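You operate a simulated robot arm through the tools that you are given. There is no shell and no other tool. Be economical: measure what you need, move in short steps, check, and stop when the job is done.

You run a simulated robot arm. Do the job below in one go: nothing can be reset, and whatever is moved stays where it is left.

Task
Press the dash tab three times. Then shut the right shallow drawer. Then put one of the blocks from the right end of the rubber-topped bench on the lens on the back strip of the tyre bench. Then take the scoop and leave it on the top of the tool trolley. Then open the middle trolley drawer, put the jar that says "seals" from the top of the workbench in the inside of the middle trolley drawer and shut the drawer again. Then take the blue piston and leave it on the right end of the blue trolley. Do these in the order given.
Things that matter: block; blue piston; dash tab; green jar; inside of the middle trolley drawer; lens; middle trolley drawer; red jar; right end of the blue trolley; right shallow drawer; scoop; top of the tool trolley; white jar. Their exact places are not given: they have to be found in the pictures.

The check looks at the end state, three seconds after you hand in, the way a careful person would. Anything else that was tipped, shoved, dropped, spilled or broken makes it a failure. Lids that push on must go on centred and level and be pressed home; caps that screw on are set level and turned clockwise until they are tight.

Robot
A 7-joint arm with a fingered hand on a trunk, on a base that drives. Base frame: it is fixed to the floor where the robot stands at the start and does not move with it; the origin is under the middle of the robot, x ahead of it, y to its left, z up. Readings come in m, degrees, newtons and seconds.
Its first joint turns from -115.0 to 115.0 degrees. Places, roughly: block (7x6x4 cm) [-2.8, 1.4, 0.9]; blue piston (6x6x5 cm) [0.7, 6, 0.9]; dash tab [0.7, 0, 1]; green jar, red jar, white jar [1.25, 6.25, 0.75]; inside of the middle trolley drawer [3.8, 4.8, 0.6]; lens (9x9x2 cm) [-1.4, 4.2, 0.9]; middle trolley drawer [3.7, 4.8, 0.6]; right end of the blue trolley [4.4, 3.3, 0.8]; right shallow drawer [-2.4, 1.4, 0.7]; scoop (19x7x4 cm) [1.2, 6.3, 0.9]; top of the tool trolley [3.6, 4.7, 0.9]. Payload 5 kg.
The TCP is the grasp point between the finger pads, 0.032 m short of the fingertips. In the tool frame z runs along the fingers and y along their closing line. Largest opening 0.16 m; the body of the gripper starts 0.089 m behind the TCP. The gripper is a hand of 4 fingers: y runs from the thumb to the fingers, the wrist lies at [0, 0, -0.267] in the tool frame.
Orientation is told as [roll, pitch, yaw] about the base's x, y, z axes, in that order, counted from this pose: with the fingers straight down and closing along the base's y, the tool's x points along the base's -x, its y along +y and its z along -z.

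Tools
- The arm moves only by the tool play_rows. Its argument "deltas" is a list of rows, each an object (a shift or turn left out is 0) with "slide": the shift along the tool's x, y, z in units of 20 mm (1.0 is 20 mm), a list of three; "angular": the turn, a rotation vector about the tool's x, y, z in units of 8 degrees (1.0 is 8 degrees), a list of three. In form: [{"slide": [x, y, z], "angular": [wx, wy, wz]}, ...]. A call has 1 to 20 rows; each row shifts and turns the commanded pose from where the row before left it, along the tool's axes as they then stand. A call with a number of a shift or a turn outside -1 to 1 is refused whole. Each row takes 0.2 s and may step no farther than 0.05 m and 8.6 degrees from the row before; otherwise, the whole call is refused. Where a pose cannot be reached the arm comes as near as it can. A force on the tool above 40 N (or 10 N above the force at the start of the call, whichever is more), or a blocked arm, ends the call early, and 0.2 s more pass. In this call time passes only in rows, and 0.2 s behind the last. The reply holds the time, the measured pose of the TCP, the force on the tool along the base axes, the opening and the grip force, in the units named above and with some noise, with the torque about the TCP (base axes, N m) and any sound that the robot's microphone picked up.
- Cameras (640 x 400 px; columns grow to the right, rows downward): "scene" is now at [0.0174, 0.175, 1.7116]; the picture's right is [-0.35, -0.94, 0.00], its down [-0.64, 0.24, -0.73] and it looks along [0.69, -0.26, -0.68] (base axes); focal length 265 px, centre (320, 200). "wrist" rides on the gripper at [0.08, -0.004, -0.114] in the tool frame; the picture's right is [0.05, 1.00, 0.00], its down [-0.82, 0.04, -0.58] and it looks along [-0.58, 0.03, 0.82] (tool axes); focal length 265 px, centre (320, 200).
- capture(camera): a new picture of that camera. It takes no simulated time.
- move_column(by): slides the trunk up (or, below 0, down) by that many m; the arm and the scene camera ride with it, the base frame stays. It gives what a move gives, with no picture.
- steer(legs): drives the robot by 1 to 6 legs, each [ahead, turn to the left] in m and degrees, along the robot's own axes; the way and the turn of a leg run together, so that a leg with both is an arc; at most 1.5 m and 180 degrees a leg. The arm and the cameras ride along, it lands a little off, and it stops where it bumps. It gives what a move gives.
- set_fingers(finger1, finger2, finger3, thumb_bend): sets how far each is bent, from 0 (flat) to 1 (curled in); at 0.3 the hand is open as for a grip, at 0.7 the pads meet at the TCP. One left out holds its place. A second passes; each finger stops where it meets its share of the squeeze, and holds until it gets a number again. It is the only way to open and close the hand. It gives what a move gives, with no picture; readings hold the bend of each and the force on the fingers (four entries, about 0 where the hand has none), thumb and palm.
- head_to(pan, tilt): turns the head with the scene camera to pan (to the left, within 155 degrees either way) and tilt (down, from -29 to 69), counted from straight ahead of the robot. It gives what a move gives.
- point_at(camera, pixels): there is no depth. For up to 12 entries [column, row, z] of the newest picture of that camera ("zoom" is the newest enlarged one), the place [x, y] in the base frame at which the ray of that pixel passes the height z, good to about 0.002 m. It takes no simulated time.
- enlarge(camera, box): a new picture of the part [left, top, right, bottom] of that camera's present view, enlarged. It takes no simulated time.
- sign_off(): hands the job in; it is judged then, once.

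Keep the steps short. Do not move on a guess: measure, check each grasp and each placing, and mend mistakes. In all there are 124 turns and 118 pictures (those below and enlarged ones count). Leave the gripper open and the arm clear of the work at the hand-in unless told otherwise, and finish with a single line.

The tools are called after "Request:" as a command line: name --argument value ..., lists and objects as JSON in quotes. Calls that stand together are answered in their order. play_rows: Moves the arm, as the interface text tells. Its arguments: {"type":"object","properties":{"deltas":{"type":"array","items":{"type":"object","properties":{"slide":{"type":"array","items":{"type":"number"}},"angular":{"type":"array","items":{"type":"number"}}}}}},"required":["deltas"]} The other tools are called the same way: move_column (by) slides the trunk up or down; set_fingers (finger1, finger2, finger3, thumb_bend) moves the fingers one by one; steer (legs) drives the base; head_to (pan, tilt) turns the head that bears the scene camera; capture (camera) takes a picture; point_at (camera, pixels) gives the place at which the rays of pixels pass given heights; enlarge (camera, box) takes an enlarged picture of a part of a camera's view; sign_off () hands the job in.

At the start:

```text
time: 0.0
eef_pos: [0.6435, -0.1846, 1.2028]
tcp_rot: [-0.1, 0.0, 0.1]
contact_force: [0.4, 0.1, -0.2]
torque: [0.0, 0.03, 0.02]
gripper_width: 0.1602
grip_force: 0.1
shape: jaw
bend: [0.3, 0.3, 0.3, 0.3]
finger forces: [0.0, 0.1, 0.1, 0.1, 0.0, 0.1]
trunk travel left (down, up): [-0.55, 0.44]
robot x, y, heading: [0.0021, -0.0011, 0.2]
head pan, tilt: [-20.7, 42.9]
```

scene: 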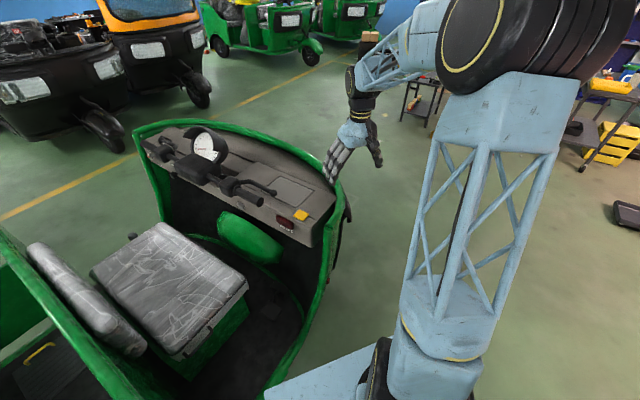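
wrist: 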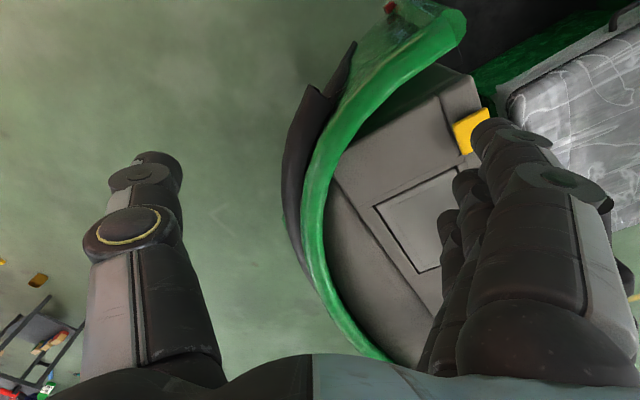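

I see a yellow tab near (300,215) and a red one at (286,223) on the dash. I'll enlarge to tell which is the dash tab.

Request:
enlarge --camera "scene" --box '[220, 150, 360, 260]'

Request:
point_at --camera "scene" --pixels '[[301, 215, 1.0], [301, 215, 0.95], [286, 223, 1.0], [301, 215, 1.05]]'

Request:
point_at --camera "wrist" --pixels '[[468, 130, 1.0], [468, 130, 0.95], [468, 130, 1.05]]'

```text
3.64 times, centred on (290, 205) of scene
```

zoom: 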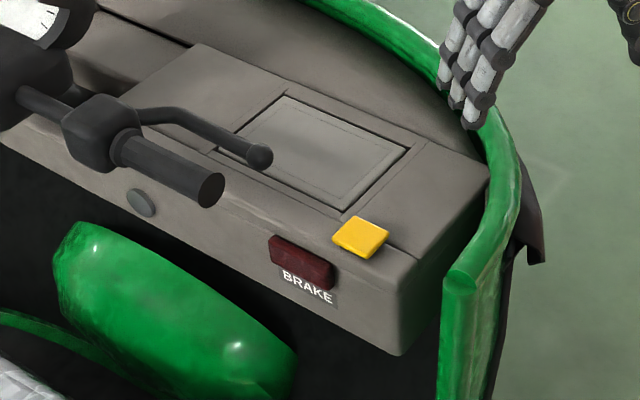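

```text
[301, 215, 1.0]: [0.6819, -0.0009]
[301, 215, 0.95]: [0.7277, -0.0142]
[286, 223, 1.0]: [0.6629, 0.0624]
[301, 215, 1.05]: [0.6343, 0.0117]
```

```text
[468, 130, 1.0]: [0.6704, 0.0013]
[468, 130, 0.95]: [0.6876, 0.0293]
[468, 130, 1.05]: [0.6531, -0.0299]
```

The yellow tab sits at about [0.677, 0.0, 1.0]. I'll close the hand to make a pressing tip.

Request:
set_fingers --finger1 0.7 --finger2 0.7 --finger3 0.7 --thumb_bend 0.7

Request:
play_rows --deltas '[{"slide": [-0.16, 0.92, 0]}, {"slide": [-0.16, 0.92, 0]}, {"slide": [-0.16, 0.92, 0]}, {"slide": [-0.16, 0.92, 0]}, {"slide": [-0.16, 0.92, 0]}, {"slide": [-0.16, 0.92, 0]}, {"slide": [-0.16, 0.92, 0]}, {"slide": [-0.16, 0.92, 0]}, {"slide": [-0.16, 0.92, 0]}, {"slide": [-0.16, 0.92, 0]}]'

Request:
capture --camera "wrist"

Request:
capture --camera "scene"

```text
time: 1.0
eef_pos: [0.6438, -0.1827, 1.2048]
tcp_rot: [0.0, 0.0, 0.1]
contact_force: [-0.3, 0.5, -0.1]
torque: [0.01, 0.02, -0.04]
gripper_width: 0.0237
grip_force: 0.0
shape: fingers
bend: [0.7, 0.7, 0.7, 0.7]
finger forces: [0.1, 0.1, 0.0, 0.0, 0.0, 0.0]
trunk travel left (down, up): [-0.55, 0.44]
robot x, y, heading: [0.0003, -0.0033, -0.1]
head pan, tilt: [-20.7, 42.9]
```

```text
time: 3.2
eef_pos: [0.6753, 0.0004, 1.2026]
tcp_rot: [-0.1, 0.0, 0.0]
contact_force: [0.7, 0.9, -0.8]
torque: [-0.01, -0.01, 0.02]
gripper_width: 0.0238
grip_force: 0.0
shape: fingers
bend: [0.7, 0.7, 0.7, 0.7]
finger forces: [0.1, 0.0, 0.1, 0.0, 0.0, 0.0]
trunk travel left (down, up): [-0.55, 0.44]
robot x, y, heading: [0.0007, -0.0001, -0.2]
head pan, tilt: [-20.7, 42.9]
```

```text
114 pictures are left
```

wrist: 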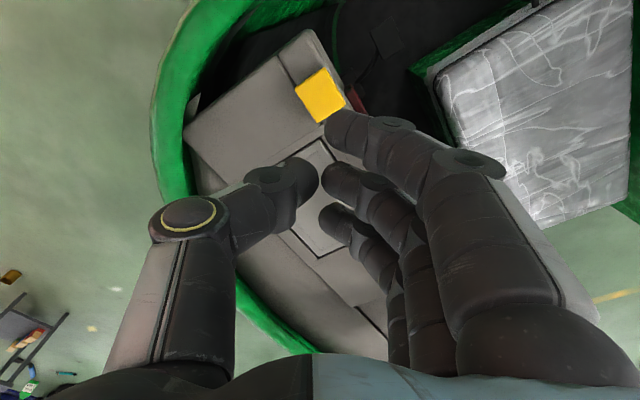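

```text
113 pictures are left
```

scene: 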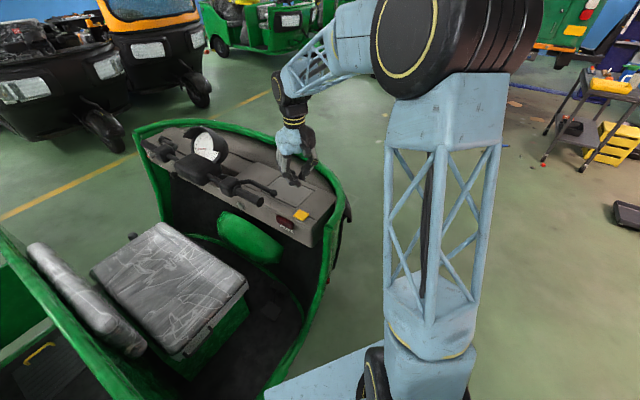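

I'll remeasure the tab from both cameras: wrist (320,96), scene (301,215).

Request:
point_at --camera "wrist" --pixels '[[320, 96, 1.03], [320, 96, 1.0], [320, 96, 0.97], [301, 90, 1.0], [340, 102, 1.0], [327, 122, 1.0], [325, 68, 1.0]]'

Request:
enlarge --camera "scene" --box '[260, 180, 340, 230]'

Request:
point_at --camera "scene" --pixels '[[301, 214.5, 1.03], [301, 214.5, 1.0], [301, 214.5, 0.97]]'

```text
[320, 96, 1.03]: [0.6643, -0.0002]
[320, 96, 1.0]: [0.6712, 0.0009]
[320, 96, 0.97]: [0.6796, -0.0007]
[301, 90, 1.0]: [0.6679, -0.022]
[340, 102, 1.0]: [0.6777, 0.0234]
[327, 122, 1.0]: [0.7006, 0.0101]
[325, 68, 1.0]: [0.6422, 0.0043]
```

```text
8.00 times, centred on (300, 205) of scene
```

zoom: 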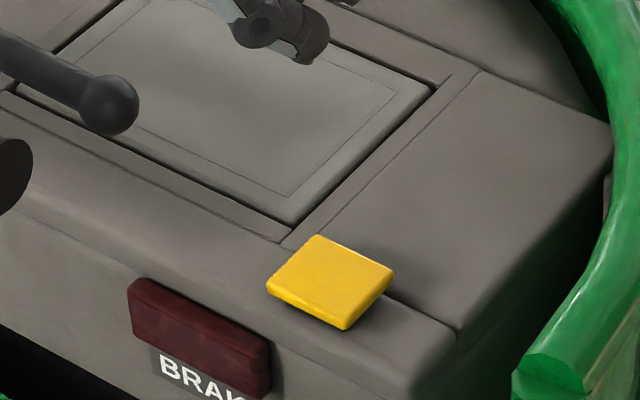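

```text
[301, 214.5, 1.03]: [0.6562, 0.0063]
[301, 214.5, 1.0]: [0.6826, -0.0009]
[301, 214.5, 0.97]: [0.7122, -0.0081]
```

Triangulated: tab top at about [0.668, 0.0, 1.015]. I'll curl fingers 1 and 3 out of the way so the middle finger and thumb press alone, then centre over the tab and lower part way.

Request:
set_fingers --finger1 1.0 --finger3 1.0

Request:
play_rows --deltas '[{"slide": [0.38, 0, 1]}, {"slide": [0, 0, 1]}, {"slide": [0, 0, 1]}, {"slide": [0, 0, 1]}, {"slide": [0, 0, 1]}, {"slide": [0, 0, 1]}]'

Request:
capture --camera "wrist"

Request:
enlarge --camera "scene" --box '[250, 160, 346, 220]'

```text
time: 4.2
eef_pos: [0.6744, -0.0001, 1.2026]
tcp_rot: [-0.1, 0.0, 0.0]
contact_force: [0.0, 0.1, 0.1]
torque: [0.02, 0.01, 0.02]
gripper_width: 0.0502
grip_force: 0.1
shape: fingers
bend: [1.0, 0.7, 1.0, 0.7]
finger forces: [0.1, 0.0, 0.1, 0.0, 0.0, 0.1]
trunk travel left (down, up): [-0.55, 0.44]
robot x, y, heading: [-0.0008, -0.0022, 0.2]
head pan, tilt: [-20.7, 42.9]
```

```text
time: 5.6
eef_pos: [0.6682, -0.0005, 1.0825]
tcp_rot: [-0.2, 0.1, 0.0]
contact_force: [1.3, 0.3, 0.2]
torque: [-0.01, 0.02, -0.01]
gripper_width: 0.0505
grip_force: 0.0
shape: fingers
bend: [1.0, 0.7, 1.0, 0.7]
finger forces: [0.0, 0.1, 0.0, 0.0, 0.0, 0.1]
trunk travel left (down, up): [-0.55, 0.44]
robot x, y, heading: [-0.0024, 0.0003, 0.1]
head pan, tilt: [-20.7, 42.9]
```

```text
111 pictures are left
```

wrist: 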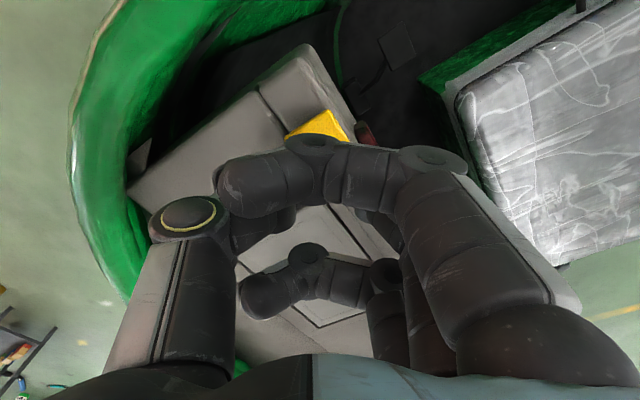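

```text
6.67 times, centred on (298, 190) of scene
```

zoom: 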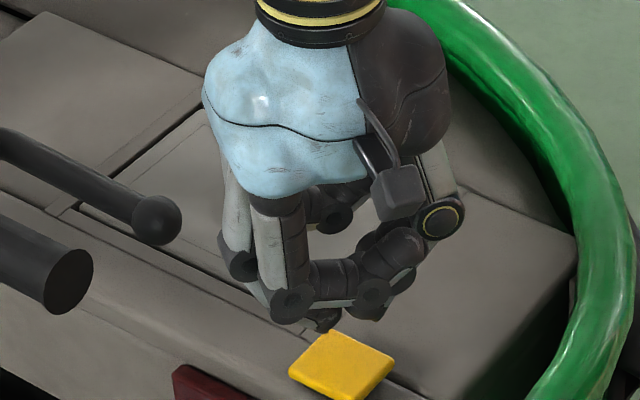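

I check where the lowest fingertip (scene ≈(299,207)) lies.

Request:
point_at --camera "scene" --pixels '[[299, 207, 1.05], [299, 207, 1.04], [301, 215, 1.015]]'

Request:
play_rows --deltas '[{"slide": [0, 0, 0.5]}, {"slide": [0, 0, 0.3]}, {"slide": [0, 0, 0.25]}, {"slide": [0, 0, 0.25]}]'

Request:
enlarge --camera "scene" --box '[250, 180, 346, 240]'

```text
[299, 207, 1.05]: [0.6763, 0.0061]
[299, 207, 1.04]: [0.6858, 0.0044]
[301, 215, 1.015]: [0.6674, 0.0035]
```

```text
time: 6.6
eef_pos: [0.668, -0.0004, 1.0565]
tcp_rot: [-0.1, 0.0, 0.0]
contact_force: [0.2, 0.2, 0.3]
torque: [-0.01, 0.02, -0.01]
gripper_width: 0.0505
grip_force: 0.1
shape: fingers
bend: [1.0, 0.7, 1.0, 0.7]
finger forces: [0.0, 0.0, 0.0, 0.1, 0.1, 0.0]
trunk travel left (down, up): [-0.55, 0.44]
robot x, y, heading: [0.0016, -0.0003, 0.1]
head pan, tilt: [-20.7, 42.9]
```

```text
6.67 times, centred on (298, 210) of scene
```

zoom: 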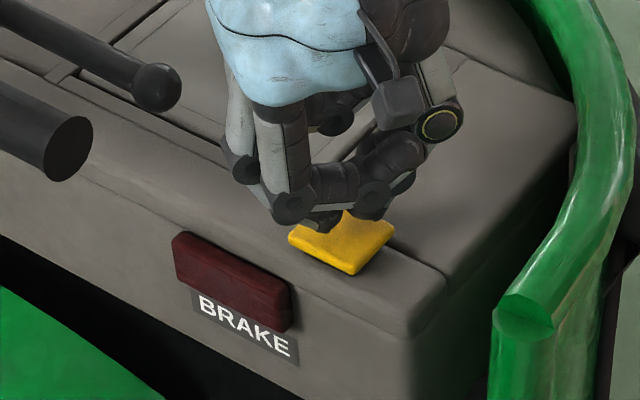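

The tip is over the far corner of the tab; I shift 6 mm nearer, 3 mm right, and go down in small steps.

Request:
play_rows --deltas '[{"slide": [0.35, -0.2, 0]}, {"slide": [0, 0, 0.2]}, {"slide": [0, 0, 0.2]}, {"slide": [0, 0, 0.1]}]'

Request:
enlarge --camera "scene" --box '[250, 180, 346, 240]'

```text
time: 7.6
eef_pos: [0.6613, -0.0042, 1.0469]
tcp_rot: [-0.1, 0.0, 0.0]
contact_force: [0.3, 0.4, 2.6]
torque: [-0.07, 0.02, -0.04]
gripper_width: 0.0503
grip_force: 1.4
shape: fingers
bend: [1.0, 0.7, 1.0, 0.7]
finger forces: [0.0, 0.0, 0.0, 0.0, 2.5, 0.0]
trunk travel left (down, up): [-0.55, 0.44]
robot x, y, heading: [-0.0016, 0.0028, 0.3]
head pan, tilt: [-20.7, 42.9]
```

```text
6.67 times, centred on (298, 210) of scene
```

zoom: 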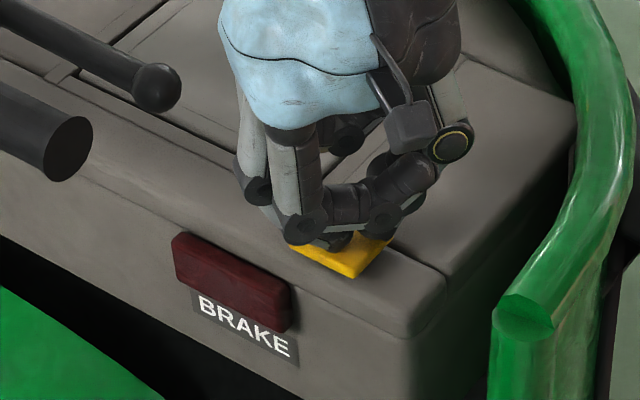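

Touch at TCP z≈1.047 (2.6 N). Now I press deeper in small steps and watch force, sound and the lamp.

Request:
play_rows --deltas '[{"slide": [0, 0, 0.1]}, {"slide": [0, 0, 0.1]}]'

Request:
enlarge --camera "scene" --box '[250, 180, 346, 240]'

```text
time: 8.2
eef_pos: [0.6614, -0.0049, 1.0434]
tcp_rot: [-0.1, 0.0, 0.0]
contact_force: [1.8, 0.2, 3.6]
torque: [-0.04, -0.06, 0.05]
gripper_width: 0.0503
grip_force: 2.6
shape: fingers
bend: [1.0, 0.7, 1.0, 0.7]
finger forces: [0.0, 0.0, 0.0, 0.0, 4.2, 0.1]
trunk travel left (down, up): [-0.55, 0.44]
robot x, y, heading: [-0.0004, 0.0031, 0.2]
head pan, tilt: [-20.7, 42.9]
heard: click
```

```text
6.67 times, centred on (298, 210) of scene
```

zoom: 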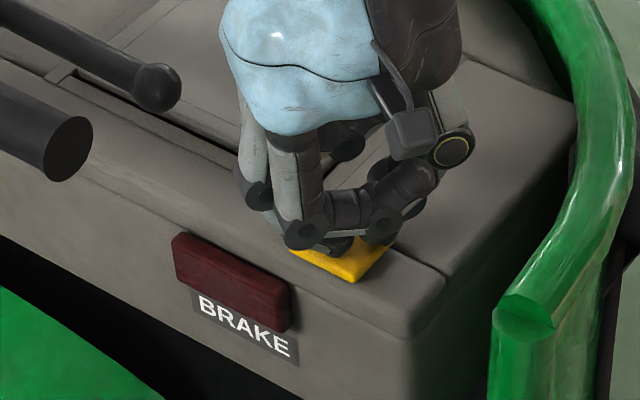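

A click: press one. I lift 14 mm to let it come back.

Request:
play_rows --deltas '[{"slide": [0, 0, -0.7]}, {}, {}]'

Request:
play_rows --deltas '[{"slide": [0, 0, 0.5]}, {"slide": [0, 0, 0.1]}, {"slide": [0, 0, 0.1]}]'

```text
time: 9.0
eef_pos: [0.6605, -0.0049, 1.0572]
tcp_rot: [-0.2, 0.0, 0.0]
contact_force: [-0.7, 1.2, -1.1]
torque: [-0.02, 0.01, 0.02]
gripper_width: 0.0503
grip_force: 0.1
shape: fingers
bend: [1.0, 0.7, 1.0, 0.7]
finger forces: [0.0, 0.1, 0.0, 0.0, 0.1, 0.0]
trunk travel left (down, up): [-0.55, 0.44]
robot x, y, heading: [0.0005, -0.0013, -0.1]
head pan, tilt: [-20.7, 42.9]
```

```text
time: 9.8
eef_pos: [0.6596, -0.0046, 1.0423]
tcp_rot: [-0.1, 0.1, 0.0]
contact_force: [0.2, -1.1, 4.4]
torque: [-0.11, -0.01, -0.01]
gripper_width: 0.0502
grip_force: 2.5
shape: fingers
bend: [1.0, 0.7, 1.0, 0.7]
finger forces: [0.0, 0.0, 0.0, 0.0, 4.7, 0.0]
trunk travel left (down, up): [-0.55, 0.44]
robot x, y, heading: [-0.0042, 0.0009, -0.3]
head pan, tilt: [-20.7, 42.9]
heard: click
```

Second click. Lift and press the third time, then check.

Request:
play_rows --deltas '[{"slide": [0, 0, -0.7]}, {}, {}]'

Request:
play_rows --deltas '[{"slide": [0, 0, 0.5]}, {"slide": [0, 0, 0.1]}, {"slide": [0, 0, 0.1]}]'

Request:
play_rows --deltas '[{"slide": [0, 0, -0.7]}, {"slide": [0, 0, -1]}, {"slide": [0, 0, -1]}, {"slide": [0, 0, -1]}, {"slide": [0, 0, -1]}, {"slide": [0, 0, -1]}, {"slide": [0, 0, -1]}, {"slide": [0, 0, -1]}, {"slide": [0, 0, -1]}, {"slide": [0, 0, -1]}]'

Request:
enlarge --camera "scene" --box '[240, 160, 368, 240]'

Request:
head_to --pan 150 --tilt 30

Request:
capture --camera "scene"

```text
time: 10.6
eef_pos: [0.6603, -0.0053, 1.0573]
tcp_rot: [-0.1, 0.0, 0.0]
contact_force: [0.1, 0.1, -0.1]
torque: [0.02, -0.03, -0.03]
gripper_width: 0.0503
grip_force: 0.1
shape: fingers
bend: [1.0, 0.7, 1.0, 0.7]
finger forces: [0.1, 0.0, 0.0, 0.0, 0.0, 0.0]
trunk travel left (down, up): [-0.55, 0.44]
robot x, y, heading: [0.0005, -0.0025, 0.2]
head pan, tilt: [-20.7, 42.9]
```

```text
time: 11.4
eef_pos: [0.6608, -0.0047, 1.044]
tcp_rot: [-0.1, 0.0, 0.1]
contact_force: [1.2, -0.2, 4.0]
torque: [-0.08, -0.09, -0.01]
gripper_width: 0.0501
grip_force: 2.7
shape: fingers
bend: [1.0, 0.7, 1.0, 0.7]
finger forces: [0.0, 0.2, 0.0, 0.0, 4.0, 0.1]
trunk travel left (down, up): [-0.55, 0.44]
robot x, y, heading: [0.001, -0.0046, 0.1]
head pan, tilt: [-20.7, 42.9]
heard: click
```

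```text
time: 13.6
eef_pos: [0.659, -0.004, 1.2384]
tcp_rot: [-0.1, 0.0, 0.0]
contact_force: [-0.1, -0.7, -0.7]
torque: [-0.01, -0.02, 0.02]
gripper_width: 0.0501
grip_force: 0.1
shape: fingers
bend: [1.0, 0.7, 1.0, 0.7]
finger forces: [0.1, 0.0, 0.1, 0.0, 0.0, 0.1]
trunk travel left (down, up): [-0.55, 0.44]
robot x, y, heading: [0.0023, 0.001, -0.3]
head pan, tilt: [-20.7, 42.9]
```

```text
5.00 times, centred on (304, 200) of scene
```

zoom: 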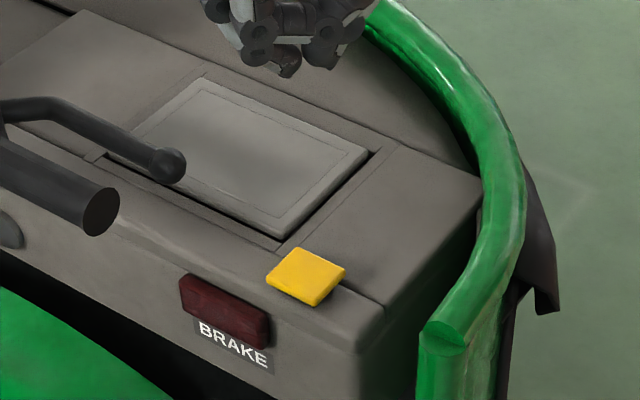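

```text
time: 16.2
eef_pos: [0.6597, -0.005, 1.2393]
tcp_rot: [-0.2, 0.0, 0.0]
contact_force: [0.3, -0.6, -0.7]
torque: [0.03, 0.04, 0.0]
gripper_width: 0.0504
grip_force: 0.1
shape: fingers
bend: [1.0, 0.7, 1.0, 0.7]
finger forces: [0.0, 0.0, 0.0, 0.0, 0.1, 0.1]
trunk travel left (down, up): [-0.55, 0.44]
robot x, y, heading: [-0.0022, 0.0017, 0.1]
head pan, tilt: [150.0, 30.0]
```

```text
105 pictures are left
```

scene: 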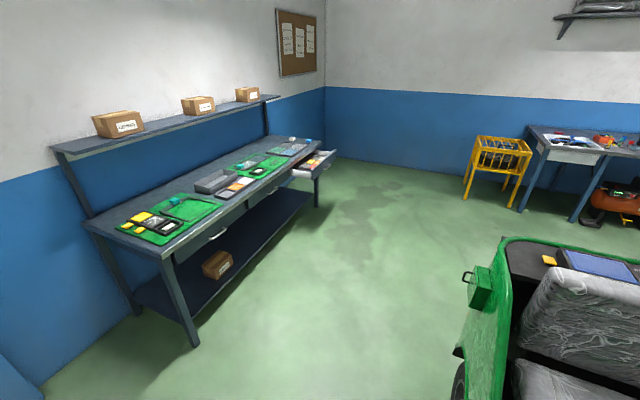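

All three presses clicked and the tab is back up. The rubber-topped bench is on the left with an open drawer at its right end (310,163). I measure the bench, the drawer and nearby obstacles.

Request:
point_at --camera "scene" --pixels '[[193, 345, 0], [317, 206, 0], [140, 313, 0], [163, 256, 0.85], [322, 155, 0.75], [334, 152, 0.75], [300, 176, 0.75], [322, 140, 0.9], [320, 156, 0.9], [460, 340, 0.0], [465, 310, 0.5], [471, 196, 0]]'

Request:
enlarge --camera "scene" --box '[200, 120, 360, 220]'

Request:
head_to --pan 90 --tilt 40

Request:
capture --camera "scene"

```text
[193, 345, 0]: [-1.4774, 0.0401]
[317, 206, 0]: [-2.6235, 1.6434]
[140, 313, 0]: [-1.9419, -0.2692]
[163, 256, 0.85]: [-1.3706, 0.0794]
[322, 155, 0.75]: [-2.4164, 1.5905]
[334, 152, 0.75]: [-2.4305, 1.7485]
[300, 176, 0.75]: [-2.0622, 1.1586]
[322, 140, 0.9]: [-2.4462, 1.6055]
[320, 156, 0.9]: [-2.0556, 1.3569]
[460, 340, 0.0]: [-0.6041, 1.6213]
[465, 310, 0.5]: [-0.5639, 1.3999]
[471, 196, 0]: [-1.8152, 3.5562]
```

```text
4.00 times, centred on (280, 170) of scene
```

zoom: 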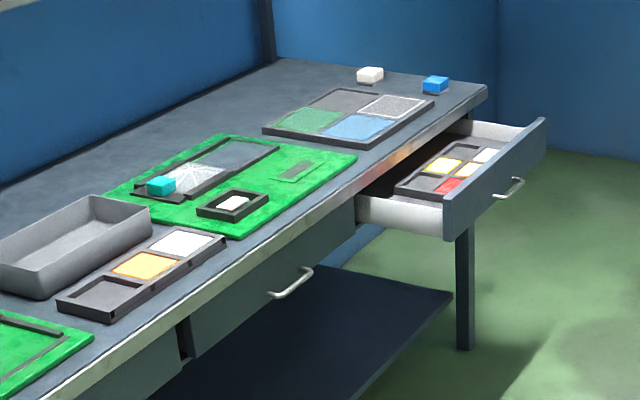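

```text
time: 17.5
eef_pos: [0.6603, -0.0039, 1.2376]
tcp_rot: [-0.2, 0.1, 0.1]
contact_force: [0.0, -0.1, 0.0]
torque: [0.02, 0.02, 0.01]
gripper_width: 0.0503
grip_force: 0.2
shape: fingers
bend: [1.0, 0.7, 1.0, 0.7]
finger forces: [0.1, 0.0, 0.0, 0.0, 0.0, 0.0]
trunk travel left (down, up): [-0.55, 0.44]
robot x, y, heading: [-0.0005, -0.0036, 0.1]
head pan, tilt: [90.0, 40.0]
```

```text
103 pictures are left
```

scene: 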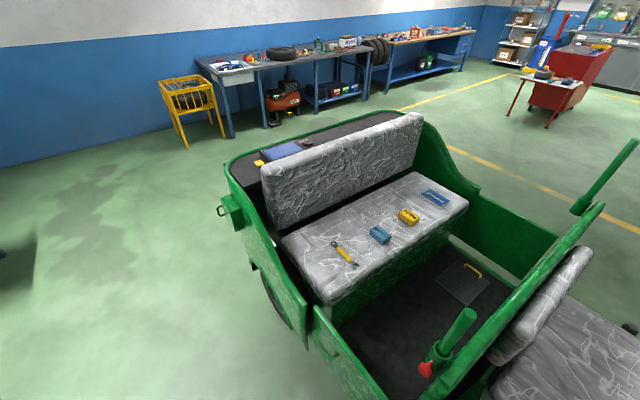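

I see the rickshaw body to the left and the tyre bench behind it. I measure its near edges and other furniture to plan the drive.

Request:
point_at --camera "scene" --pixels '[[222, 212, 0.8], [228, 240, 0.6], [305, 345, 0.3], [280, 320, 0.1], [315, 310, 0.6], [230, 160, 0.9], [187, 149, 0], [232, 138, 0], [268, 127, 0], [213, 77, 0.85], [300, 385, 0.2], [365, 99, 0]]'

Request:
play_rows --deltas '[{"slide": [1, 0, -1]}, {"slide": [1, 0, -1]}, {"slide": [1, 0, -1]}, {"slide": [1, 0, -1]}, {"slide": [1, 0, -1]}, {"slide": [1, 0, -1]}, {"slide": [1, 0, -1]}, {"slide": [1, 0, -1]}]'

Request:
head_to --pan -110 --tilt 45

Request:
capture --camera "scene"

```text
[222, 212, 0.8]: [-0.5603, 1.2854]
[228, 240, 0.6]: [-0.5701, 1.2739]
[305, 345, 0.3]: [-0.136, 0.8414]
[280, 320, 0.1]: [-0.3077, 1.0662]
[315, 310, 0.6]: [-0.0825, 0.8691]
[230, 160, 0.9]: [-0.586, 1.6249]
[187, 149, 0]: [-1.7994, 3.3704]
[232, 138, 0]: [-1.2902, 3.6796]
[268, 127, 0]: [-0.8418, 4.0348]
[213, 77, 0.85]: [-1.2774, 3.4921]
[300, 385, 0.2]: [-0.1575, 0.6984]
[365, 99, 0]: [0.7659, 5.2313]
```

```text
time: 19.3
eef_pos: [0.5003, -0.0043, 1.3984]
tcp_rot: [-0.1, 0.1, -0.1]
contact_force: [-0.2, 0.2, -0.2]
torque: [-0.04, -0.02, -0.03]
gripper_width: 0.0506
grip_force: 0.0
shape: fingers
bend: [1.0, 0.7, 1.0, 0.7]
finger forces: [0.0, 0.1, 0.0, 0.0, 0.0, 0.1]
trunk travel left (down, up): [-0.55, 0.44]
robot x, y, heading: [-0.0018, 0.0044, -0.0]
head pan, tilt: [90.0, 40.0]
```

```text
time: 22.2
eef_pos: [0.5017, -0.0039, 1.3976]
tcp_rot: [-0.1, 0.0, 0.1]
contact_force: [0.0, 0.6, 0.0]
torque: [0.0, -0.01, -0.03]
gripper_width: 0.0502
grip_force: 0.0
shape: fingers
bend: [1.0, 0.7, 1.0, 0.7]
finger forces: [0.0, 0.0, 0.0, 0.0, 0.0, 0.0]
trunk travel left (down, up): [-0.55, 0.44]
robot x, y, heading: [0.0019, -0.0003, -0.1]
head pan, tilt: [-110.0, 45.0]
```

```text
102 pictures are left
```

scene: 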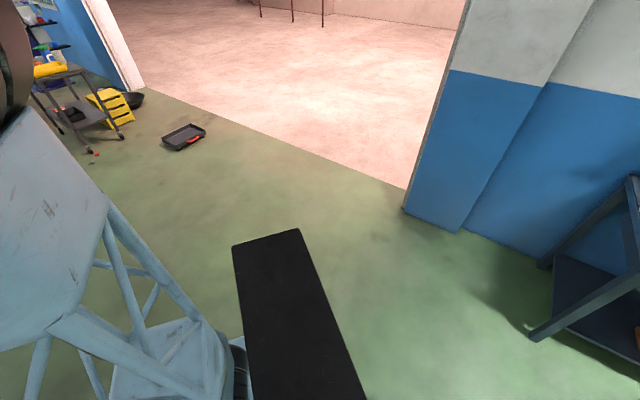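

The right side is free. I back out 0.45 m, turn right round to heading ~122°, and drive to a place ~0.95 m in front of the bench's right end, in two calls.

Request:
steer --legs '[[-0.45, 0], [0, -120], [0, -118]]'

Request:
head_to --pan 0 --tilt 40

Request:
capture --camera "scene"

```text
time: 35.5
eef_pos: [-0.6749, 0.446, 1.3984]
tcp_rot: [-0.1, 0.0, 117.7]
contact_force: [0.0, 0.0, 0.0]
torque: [0.03, -0.05, 0.03]
gripper_width: 0.0503
grip_force: 0.1
shape: fingers
bend: [1.0, 0.7, 1.0, 0.7]
finger forces: [0.0, 0.0, 0.0, 0.0, 0.0, 0.0]
trunk travel left (down, up): [-0.55, 0.44]
robot x, y, heading: [-0.4412, 0.0058, 117.7]
head pan, tilt: [-110.0, 45.0]
```

```text
time: 37.4
eef_pos: [-0.6745, 0.4471, 1.3991]
tcp_rot: [-0.1, -0.1, 117.7]
contact_force: [0.0, 0.6, 0.4]
torque: [-0.02, -0.02, -0.02]
gripper_width: 0.0504
grip_force: 0.1
shape: fingers
bend: [1.0, 0.7, 1.0, 0.7]
finger forces: [0.1, 0.1, 0.0, 0.1, 0.1, 0.1]
trunk travel left (down, up): [-0.55, 0.44]
robot x, y, heading: [-0.4458, 0.005, 117.6]
head pan, tilt: [0.0, 40.0]
```

```text
101 pictures are left
```

scene: 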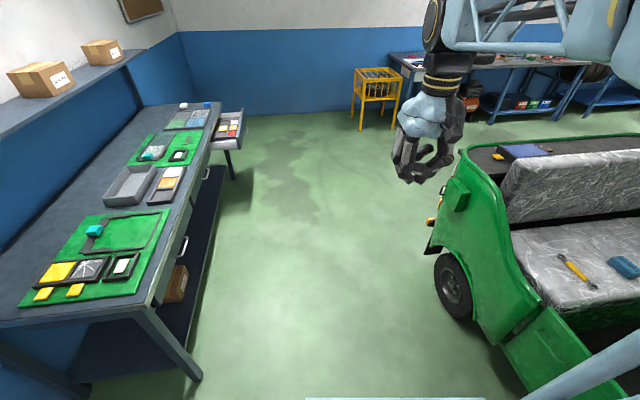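

I'm at (-0.44, 0.005), heading 117.7. I measure bench edge and drawer more exactly.

Request:
enlarge --camera "scene" --box '[150, 90, 270, 165]'

Request:
point_at --camera "scene" --pixels '[[235, 180, 0], [199, 377, 0], [221, 103, 0.87], [151, 307, 0.87], [206, 105, 0.89], [184, 106, 0.89], [243, 111, 0.8], [212, 149, 0.8]]'

```text
5.33 times, centred on (210, 128) of scene
```

zoom: 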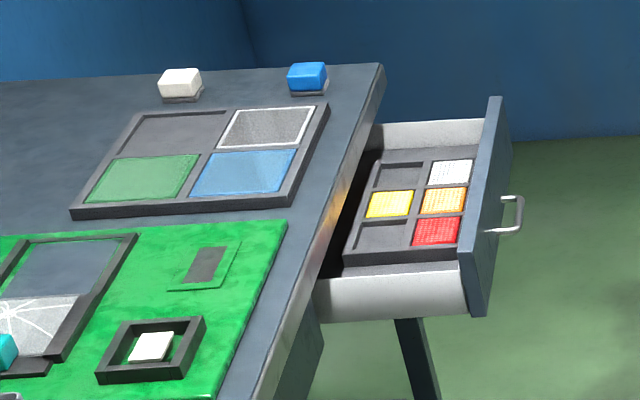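

```text
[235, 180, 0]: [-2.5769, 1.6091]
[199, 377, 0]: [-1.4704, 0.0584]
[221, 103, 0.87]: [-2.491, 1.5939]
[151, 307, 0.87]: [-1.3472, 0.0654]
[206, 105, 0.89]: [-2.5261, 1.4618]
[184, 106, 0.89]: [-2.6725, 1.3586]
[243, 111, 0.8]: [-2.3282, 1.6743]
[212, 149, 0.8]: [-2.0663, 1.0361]
```

Drive ahead to about (-1.57, 1.94) and face the bench (heading ≈ -144.5).

Request:
steer --legs '[[0, 2.6], [1.12, 0], [1.12, 0], [0, 95.2]]'

Request:
capture --camera "scene"

```text
time: 53.1
eef_pos: [-2.0015, 1.6228, 1.3982]
tcp_rot: [-0.1, 0.0, -142.4]
contact_force: [-0.5, -0.2, -1.2]
torque: [0.03, -0.02, 0.0]
gripper_width: 0.0504
grip_force: 0.0
shape: fingers
bend: [1.0, 0.7, 1.0, 0.7]
finger forces: [0.0, 0.1, 0.0, 0.0, 0.0, 0.0]
trunk travel left (down, up): [-0.55, 0.44]
robot x, y, heading: [-1.6008, 1.9285, -142.5]
head pan, tilt: [0.0, 40.0]
```

```text
99 pictures are left
```

scene: 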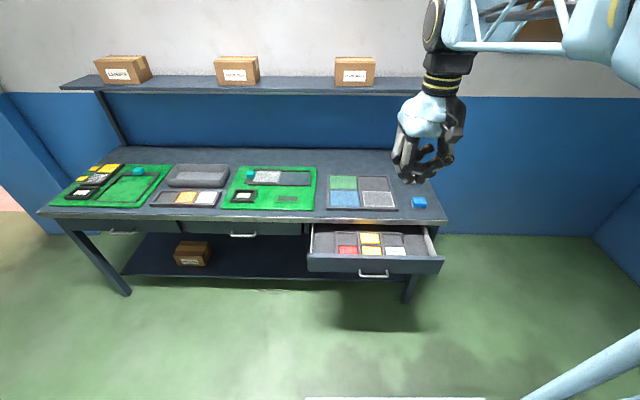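

The drawer front's top edge spans (308,256)–(444,259), handle at (373,274). I measure them.

Request:
point_at --camera "scene" --pixels '[[308, 256, 0.8], [444, 259, 0.8], [376, 257, 0.8], [373, 275, 0.75], [312, 223, 0.87], [444, 221, 0.87], [420, 206, 0.89], [376, 222, 0.87], [376, 257, 0.75]]'

Request:
enlarge --camera "scene" --box '[290, 170, 460, 290]'

Request:
capture --camera "wrist"

```text
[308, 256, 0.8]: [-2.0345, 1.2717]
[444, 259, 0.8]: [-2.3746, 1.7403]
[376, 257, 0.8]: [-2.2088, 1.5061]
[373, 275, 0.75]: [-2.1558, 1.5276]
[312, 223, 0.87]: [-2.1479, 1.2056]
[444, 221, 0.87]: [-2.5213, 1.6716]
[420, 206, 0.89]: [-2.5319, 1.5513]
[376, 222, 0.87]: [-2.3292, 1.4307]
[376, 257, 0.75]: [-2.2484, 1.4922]
```

```text
3.33 times, centred on (375, 230) of scene
```

zoom: 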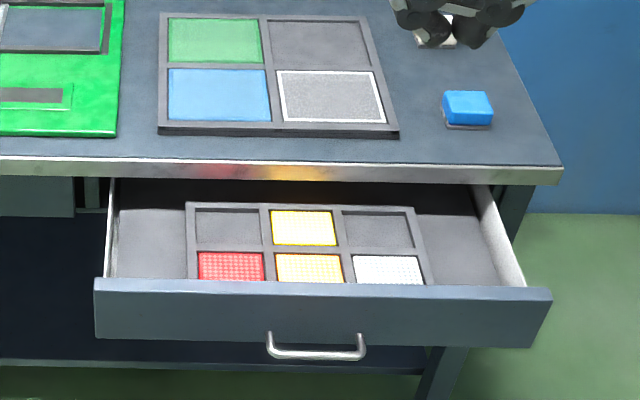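

```text
97 pictures are left
```

wrist: 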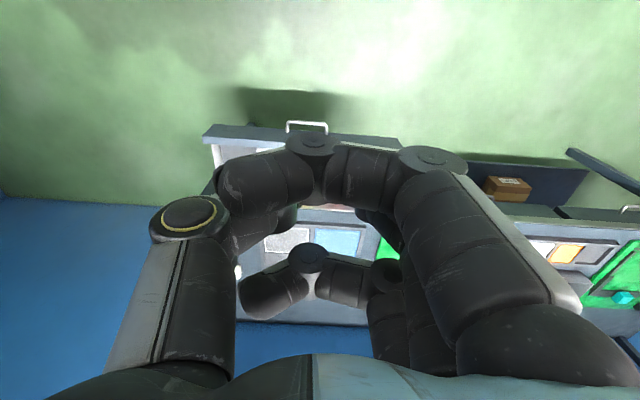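

I compare with the wrist view to get the heights: panel corner (204,131) and handle (306,124) in the wrist picture.

Request:
point_at --camera "wrist" --pixels '[[204, 131, 0.85], [204, 131, 0.8], [204, 131, 0.75], [306, 123, 0.8], [306, 123, 0.75], [306, 123, 0.7]]'

Request:
point_at --camera "scene" --pixels '[[444, 259, 0.85], [444, 259, 0.8], [444, 259, 0.75], [373, 276, 0.8], [373, 276, 0.75], [373, 276, 0.7]]'

```text
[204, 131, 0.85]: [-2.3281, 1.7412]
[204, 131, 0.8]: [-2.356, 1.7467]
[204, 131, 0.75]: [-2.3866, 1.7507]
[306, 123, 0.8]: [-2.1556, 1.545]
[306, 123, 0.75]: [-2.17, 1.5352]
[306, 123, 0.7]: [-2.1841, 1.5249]
```

```text
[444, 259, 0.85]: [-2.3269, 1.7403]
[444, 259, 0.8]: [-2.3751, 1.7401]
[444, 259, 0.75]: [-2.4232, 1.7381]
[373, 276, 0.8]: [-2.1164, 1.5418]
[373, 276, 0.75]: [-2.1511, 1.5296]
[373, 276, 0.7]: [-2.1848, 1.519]
```

Estimates differ a little (panel top ~0.82, handle ~0.70–0.75). I line up with the handle, about 12 cm in front of it, and lower to z≈0.95, then look.

Request:
play_rows --deltas '[{"slide": [-0.2, -0.07, 1], "angular": [0, 0, 0.2]}, {"slide": [-0.2, -0.07, 1]}, {"slide": [-0.2, -0.07, 1]}, {"slide": [-0.2, -0.07, 1]}, {"slide": [-0.2, -0.07, 1]}, {"slide": [-0.2, -0.07, 1]}, {"slide": [-0.2, -0.07, 1]}, {"slide": [-0.2, -0.07, 1]}, {"slide": [-0.2, -0.07, 1]}, {"slide": [-0.2, -0.07, 1]}, {"slide": [-0.2, -0.07, 1]}, {"slide": [-0.2, -0.07, 1]}, {"slide": [-0.2, -0.07, 1]}, {"slide": [-0.2, -0.07, 1]}, {"slide": [-0.2, -0.07, 1]}, {"slide": [-0.2, -0.07, 1]}, {"slide": [-0.2, -0.07, 1]}, {"slide": [-0.2, -0.07, 1]}, {"slide": [-0.2, -0.07, 1]}, {"slide": [-0.2, -0.07, 1]}]'

Request:
set_fingers --finger1 0.7 --finger3 0.7

Request:
capture --camera "scene"

Request:
capture --camera "wrist"

```text
time: 57.4
eef_pos: [-2.0846, 1.5985, 0.9962]
tcp_rot: [0.0, 0.1, -143.9]
contact_force: [0.5, -0.3, -1.0]
torque: [0.0, 0.01, -0.02]
gripper_width: 0.0501
grip_force: 0.1
shape: fingers
bend: [1.0, 0.7, 1.0, 0.7]
finger forces: [0.0, 0.1, 0.0, 0.0, 0.1, 0.0]
trunk travel left (down, up): [-0.55, 0.44]
robot x, y, heading: [-1.6024, 1.9248, -142.7]
head pan, tilt: [0.0, 40.0]
```

```text
time: 58.4
eef_pos: [-2.0835, 1.5984, 0.9969]
tcp_rot: [-0.2, 0.0, -144.0]
contact_force: [-0.7, -0.7, 0.5]
torque: [-0.01, 0.0, 0.02]
gripper_width: 0.0231
grip_force: 0.0
shape: fingers
bend: [0.7, 0.7, 0.7, 0.7]
finger forces: [0.0, 0.0, 0.1, 0.0, 0.0, 0.0]
trunk travel left (down, up): [-0.55, 0.44]
robot x, y, heading: [-1.6015, 1.9255, -142.5]
head pan, tilt: [0.0, 40.0]
```

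```text
96 pictures are left
```

scene: 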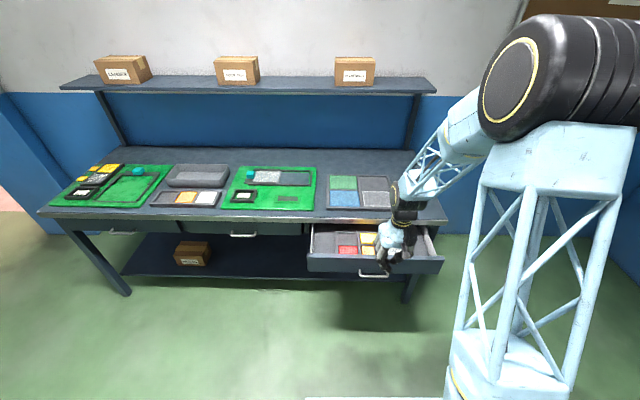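

```text
95 pictures are left
```

wrist: 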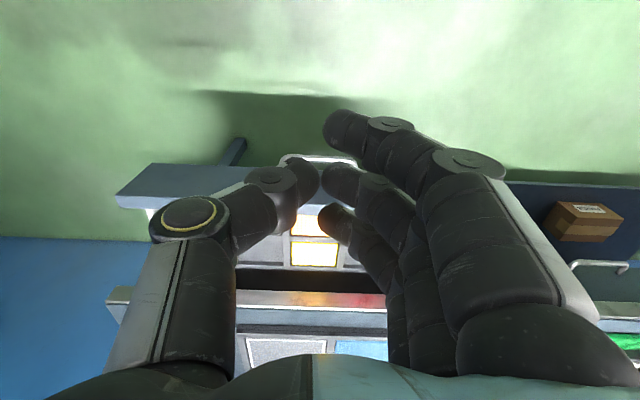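

I redo the height estimate with the closer wrist picture: panel top corner (117,195), handle bar (318,157).

Request:
point_at --camera "wrist" --pixels '[[117, 195, 0.8], [117, 195, 0.75], [318, 157, 0.8], [318, 157, 0.75], [318, 157, 0.7], [150, 163, 0.7], [150, 163, 0.65], [107, 300, 0.85]]'

Request:
enlarge --camera "scene" --box '[300, 200, 460, 300]'

Request:
point_at --camera "scene" --pixels '[[444, 258, 0.8], [444, 258, 0.75], [373, 275, 0.75], [373, 275, 0.7]]'

```text
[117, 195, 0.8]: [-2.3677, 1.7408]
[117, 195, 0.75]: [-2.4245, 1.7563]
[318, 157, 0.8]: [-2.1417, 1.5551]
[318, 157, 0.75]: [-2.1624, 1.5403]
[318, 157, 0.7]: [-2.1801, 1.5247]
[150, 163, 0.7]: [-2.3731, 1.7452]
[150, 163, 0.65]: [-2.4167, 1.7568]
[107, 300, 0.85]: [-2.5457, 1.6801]
```

```text
4.00 times, centred on (380, 250) of scene
```

zoom: 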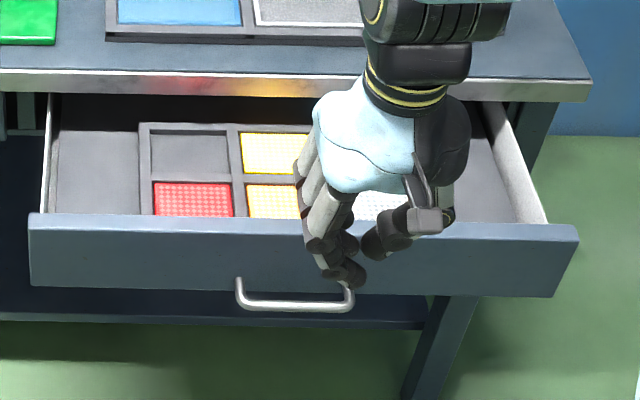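

```text
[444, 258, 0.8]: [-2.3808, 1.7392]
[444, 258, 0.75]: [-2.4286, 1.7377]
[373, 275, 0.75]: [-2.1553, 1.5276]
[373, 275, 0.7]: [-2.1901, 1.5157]
```

Panel: top z≈0.80, bottom≈0.70, handle bar at about (-2.16,1.53,0.735), sticking out 5 cm. I lower so the fingertips reach z≈0.715 in front of the bar, then creep forward.

Request:
play_rows --deltas '[{"slide": [0, 0, 1]}, {"slide": [0, 0, 1]}, {"slide": [0, 0, 1]}, {"slide": [0, 0, 1]}, {"slide": [0, 0, 1]}, {"slide": [0, 0, 1]}, {"slide": [0, 0, 1]}, {"slide": [0, 0, 1]}, {"slide": [0, 0, 1]}, {"slide": [0, 0, 1]}, {"slide": [0, 0, 1]}, {"slide": [0, 0, 1]}, {"slide": [0, 0, 0.5]}]'

Request:
play_rows --deltas '[{"slide": [-0.7, 0, 0]}, {"slide": [-0.7, 0, 0]}, {"slide": [-0.7, 0, 0]}, {"slide": [-0.7, 0, 0]}, {"slide": [-0.7, 0, 0]}]'

Request:
enlarge --camera "scene" --box '[300, 200, 460, 300]'

```text
time: 61.1
eef_pos: [-2.0835, 1.6003, 0.7481]
tcp_rot: [-0.1, 0.1, -144.0]
contact_force: [0.7, 1.3, 0.2]
torque: [0.01, 0.02, 0.02]
gripper_width: 0.023
grip_force: 0.1
shape: fingers
bend: [0.7, 0.7, 0.7, 0.7]
finger forces: [0.0, 0.1, 0.0, 0.1, 0.1, 0.0]
trunk travel left (down, up): [-0.55, 0.44]
robot x, y, heading: [-1.5989, 1.9241, -142.8]
head pan, tilt: [0.0, 40.0]
```

```text
time: 62.4
eef_pos: [-2.1422, 1.5585, 0.7471]
tcp_rot: [-0.1, 0.0, -144.0]
contact_force: [-0.1, 0.8, 0.0]
torque: [-0.02, -0.02, -0.04]
gripper_width: 0.0229
grip_force: 0.0
shape: fingers
bend: [0.7, 0.7, 0.7, 0.7]
finger forces: [0.0, 0.0, 0.1, 0.1, 0.0, 0.0]
trunk travel left (down, up): [-0.55, 0.44]
robot x, y, heading: [-1.603, 1.9269, -142.7]
head pan, tilt: [0.0, 40.0]
```

```text
4.00 times, centred on (380, 250) of scene
```

zoom: 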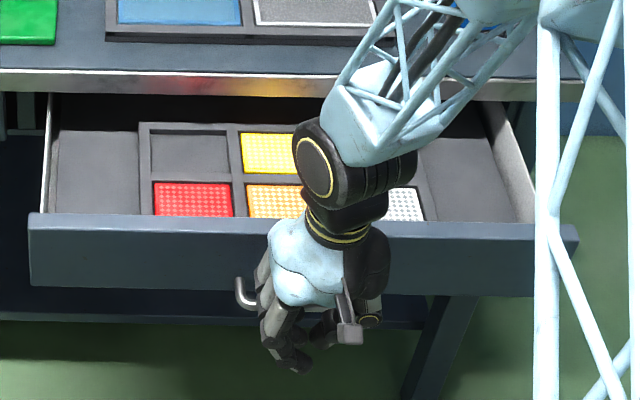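

No contact yet. I keep going forward in 12 mm rows, watching the force.

Request:
play_rows --deltas '[{"slide": [-0.6, 0, 0]}, {"slide": [-0.6, 0, 0]}, {"slide": [-0.6, 0, 0]}, {"slide": [-0.6, 0, 0]}, {"slide": [-0.6, 0, 0]}, {"slide": [-0.6, 0, 0]}, {"slide": [-0.6, 0, 0]}, {"slide": [-0.6, 0, 0]}, {"slide": [-0.6, 0, 0]}]'

Request:
enlarge --camera "scene" --box '[300, 200, 460, 300]'

```text
time: 64.3
eef_pos: [-2.2279, 1.4944, 0.7473]
tcp_rot: [-0.1, 0.0, -144.0]
contact_force: [0.6, 0.2, 0.7]
torque: [-0.02, -0.01, 0.01]
gripper_width: 0.023
grip_force: 0.0
shape: fingers
bend: [0.7, 0.7, 0.7, 0.7]
finger forces: [0.1, 0.0, 0.0, 0.1, 0.1, 0.0]
trunk travel left (down, up): [-0.55, 0.44]
robot x, y, heading: [-1.5994, 1.9265, -142.5]
head pan, tilt: [0.0, 40.0]
```

```text
4.00 times, centred on (380, 250) of scene
```

zoom: 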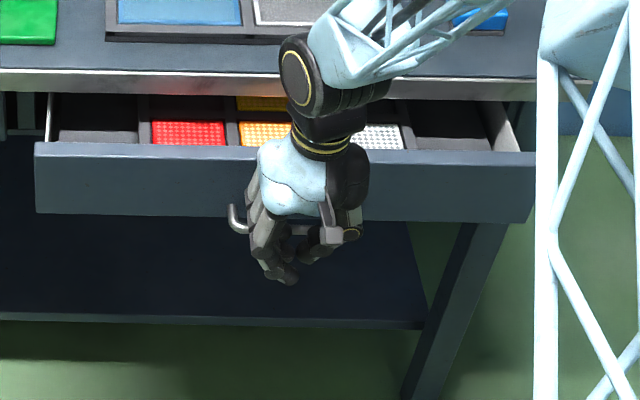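

The drawer is sliding in smoothly. About 8–10 cm remain; I continue.

Request:
play_rows --deltas '[{"slide": [-0.5, 0, 0]}, {"slide": [-0.5, 0, 0]}, {"slide": [-0.5, 0, 0]}, {"slide": [-0.5, 0, 0]}, {"slide": [-0.5, 0, 0]}, {"slide": [-0.5, 0, 0]}, {"slide": [-0.5, 0, 0]}]'

Request:
enlarge --camera "scene" --box '[300, 200, 460, 300]'

```text
time: 66.0
eef_pos: [-2.2838, 1.4537, 0.7491]
tcp_rot: [0.0, 0.0, -144.0]
contact_force: [-0.5, -0.6, -0.2]
torque: [-0.01, 0.03, 0.01]
gripper_width: 0.0229
grip_force: 0.0
shape: fingers
bend: [0.7, 0.7, 0.7, 0.7]
finger forces: [0.0, 0.1, 0.0, 0.1, 0.0, 0.0]
trunk travel left (down, up): [-0.55, 0.44]
robot x, y, heading: [-1.5981, 1.9261, -142.3]
head pan, tilt: [0.0, 40.0]
```

```text
4.00 times, centred on (380, 250) of scene
```

zoom: 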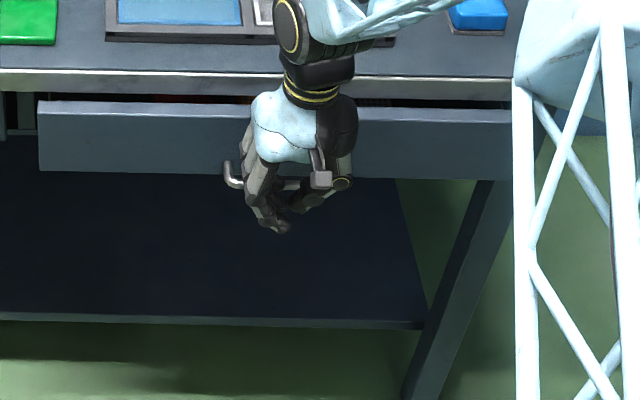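

Nearly shut: a thin gap remains. I push on in small rows until it resists.

Request:
play_rows --deltas '[{"slide": [-0.4, 0, 0]}, {"slide": [-0.4, 0, 0]}, {"slide": [-0.4, 0, 0]}, {"slide": [-0.3, 0, 0]}, {"slide": [-0.3, 0, 0]}, {"slide": [-0.3, 0, 0]}]'

Request:
enlarge --camera "scene" --box '[260, 200, 460, 300]'

```text
time: 67.3
eef_pos: [-2.319, 1.4281, 0.7472]
tcp_rot: [-0.1, 0.0, -144.0]
contact_force: [0.1, 0.4, 0.1]
torque: [-0.01, -0.01, 0.02]
gripper_width: 0.0231
grip_force: 0.0
shape: fingers
bend: [0.7, 0.7, 0.7, 0.7]
finger forces: [0.0, 0.0, 0.0, 0.1, 0.1, 0.0]
trunk travel left (down, up): [-0.55, 0.44]
robot x, y, heading: [-1.5961, 1.9222, -142.1]
head pan, tilt: [0.0, 40.0]
```

```text
3.20 times, centred on (360, 250) of scene
```

zoom: 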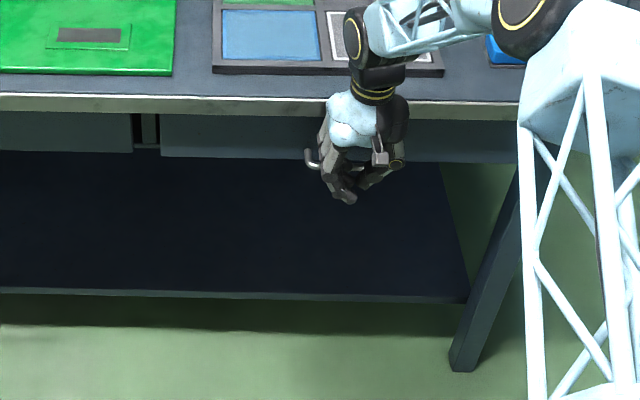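

Still no resistance; the middle drawer sits slightly deeper. I continue in 4 mm rows.

Request:
play_rows --deltas '[{"slide": [-0.2, 0, 0]}, {"slide": [-0.2, 0, 0]}, {"slide": [-0.2, 0, 0]}, {"slide": [-0.2, 0, 0]}, {"slide": [-0.2, 0, 0]}]'

Request:
enlarge --camera "scene" --box '[260, 200, 460, 300]'

```text
time: 68.5
eef_pos: [-2.333, 1.4163, 0.749]
tcp_rot: [0.0, 0.0, -144.1]
contact_force: [7.0, 4.4, 10.1]
torque: [-0.54, 0.34, 0.24]
gripper_width: 0.0233
grip_force: 6.6
shape: fingers
bend: [0.7, 0.7, 0.71, 0.7]
finger forces: [0.0, 0.0, 13.9, 0.0, 0.0, 0.0]
trunk travel left (down, up): [-0.55, 0.44]
robot x, y, heading: [-1.6021, 1.9247, -142.4]
head pan, tilt: [0.0, 40.0]
```

```text
3.20 times, centred on (360, 250) of scene
```

zoom: 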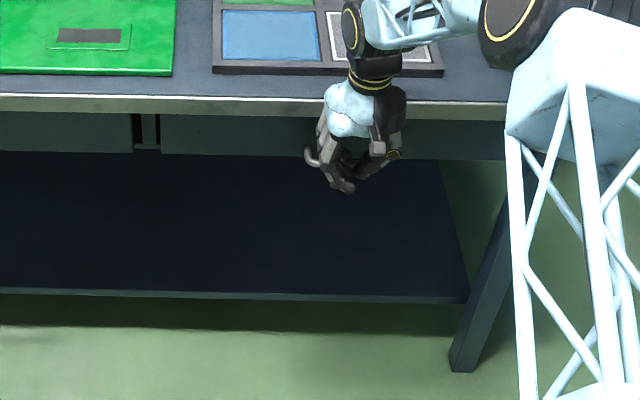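

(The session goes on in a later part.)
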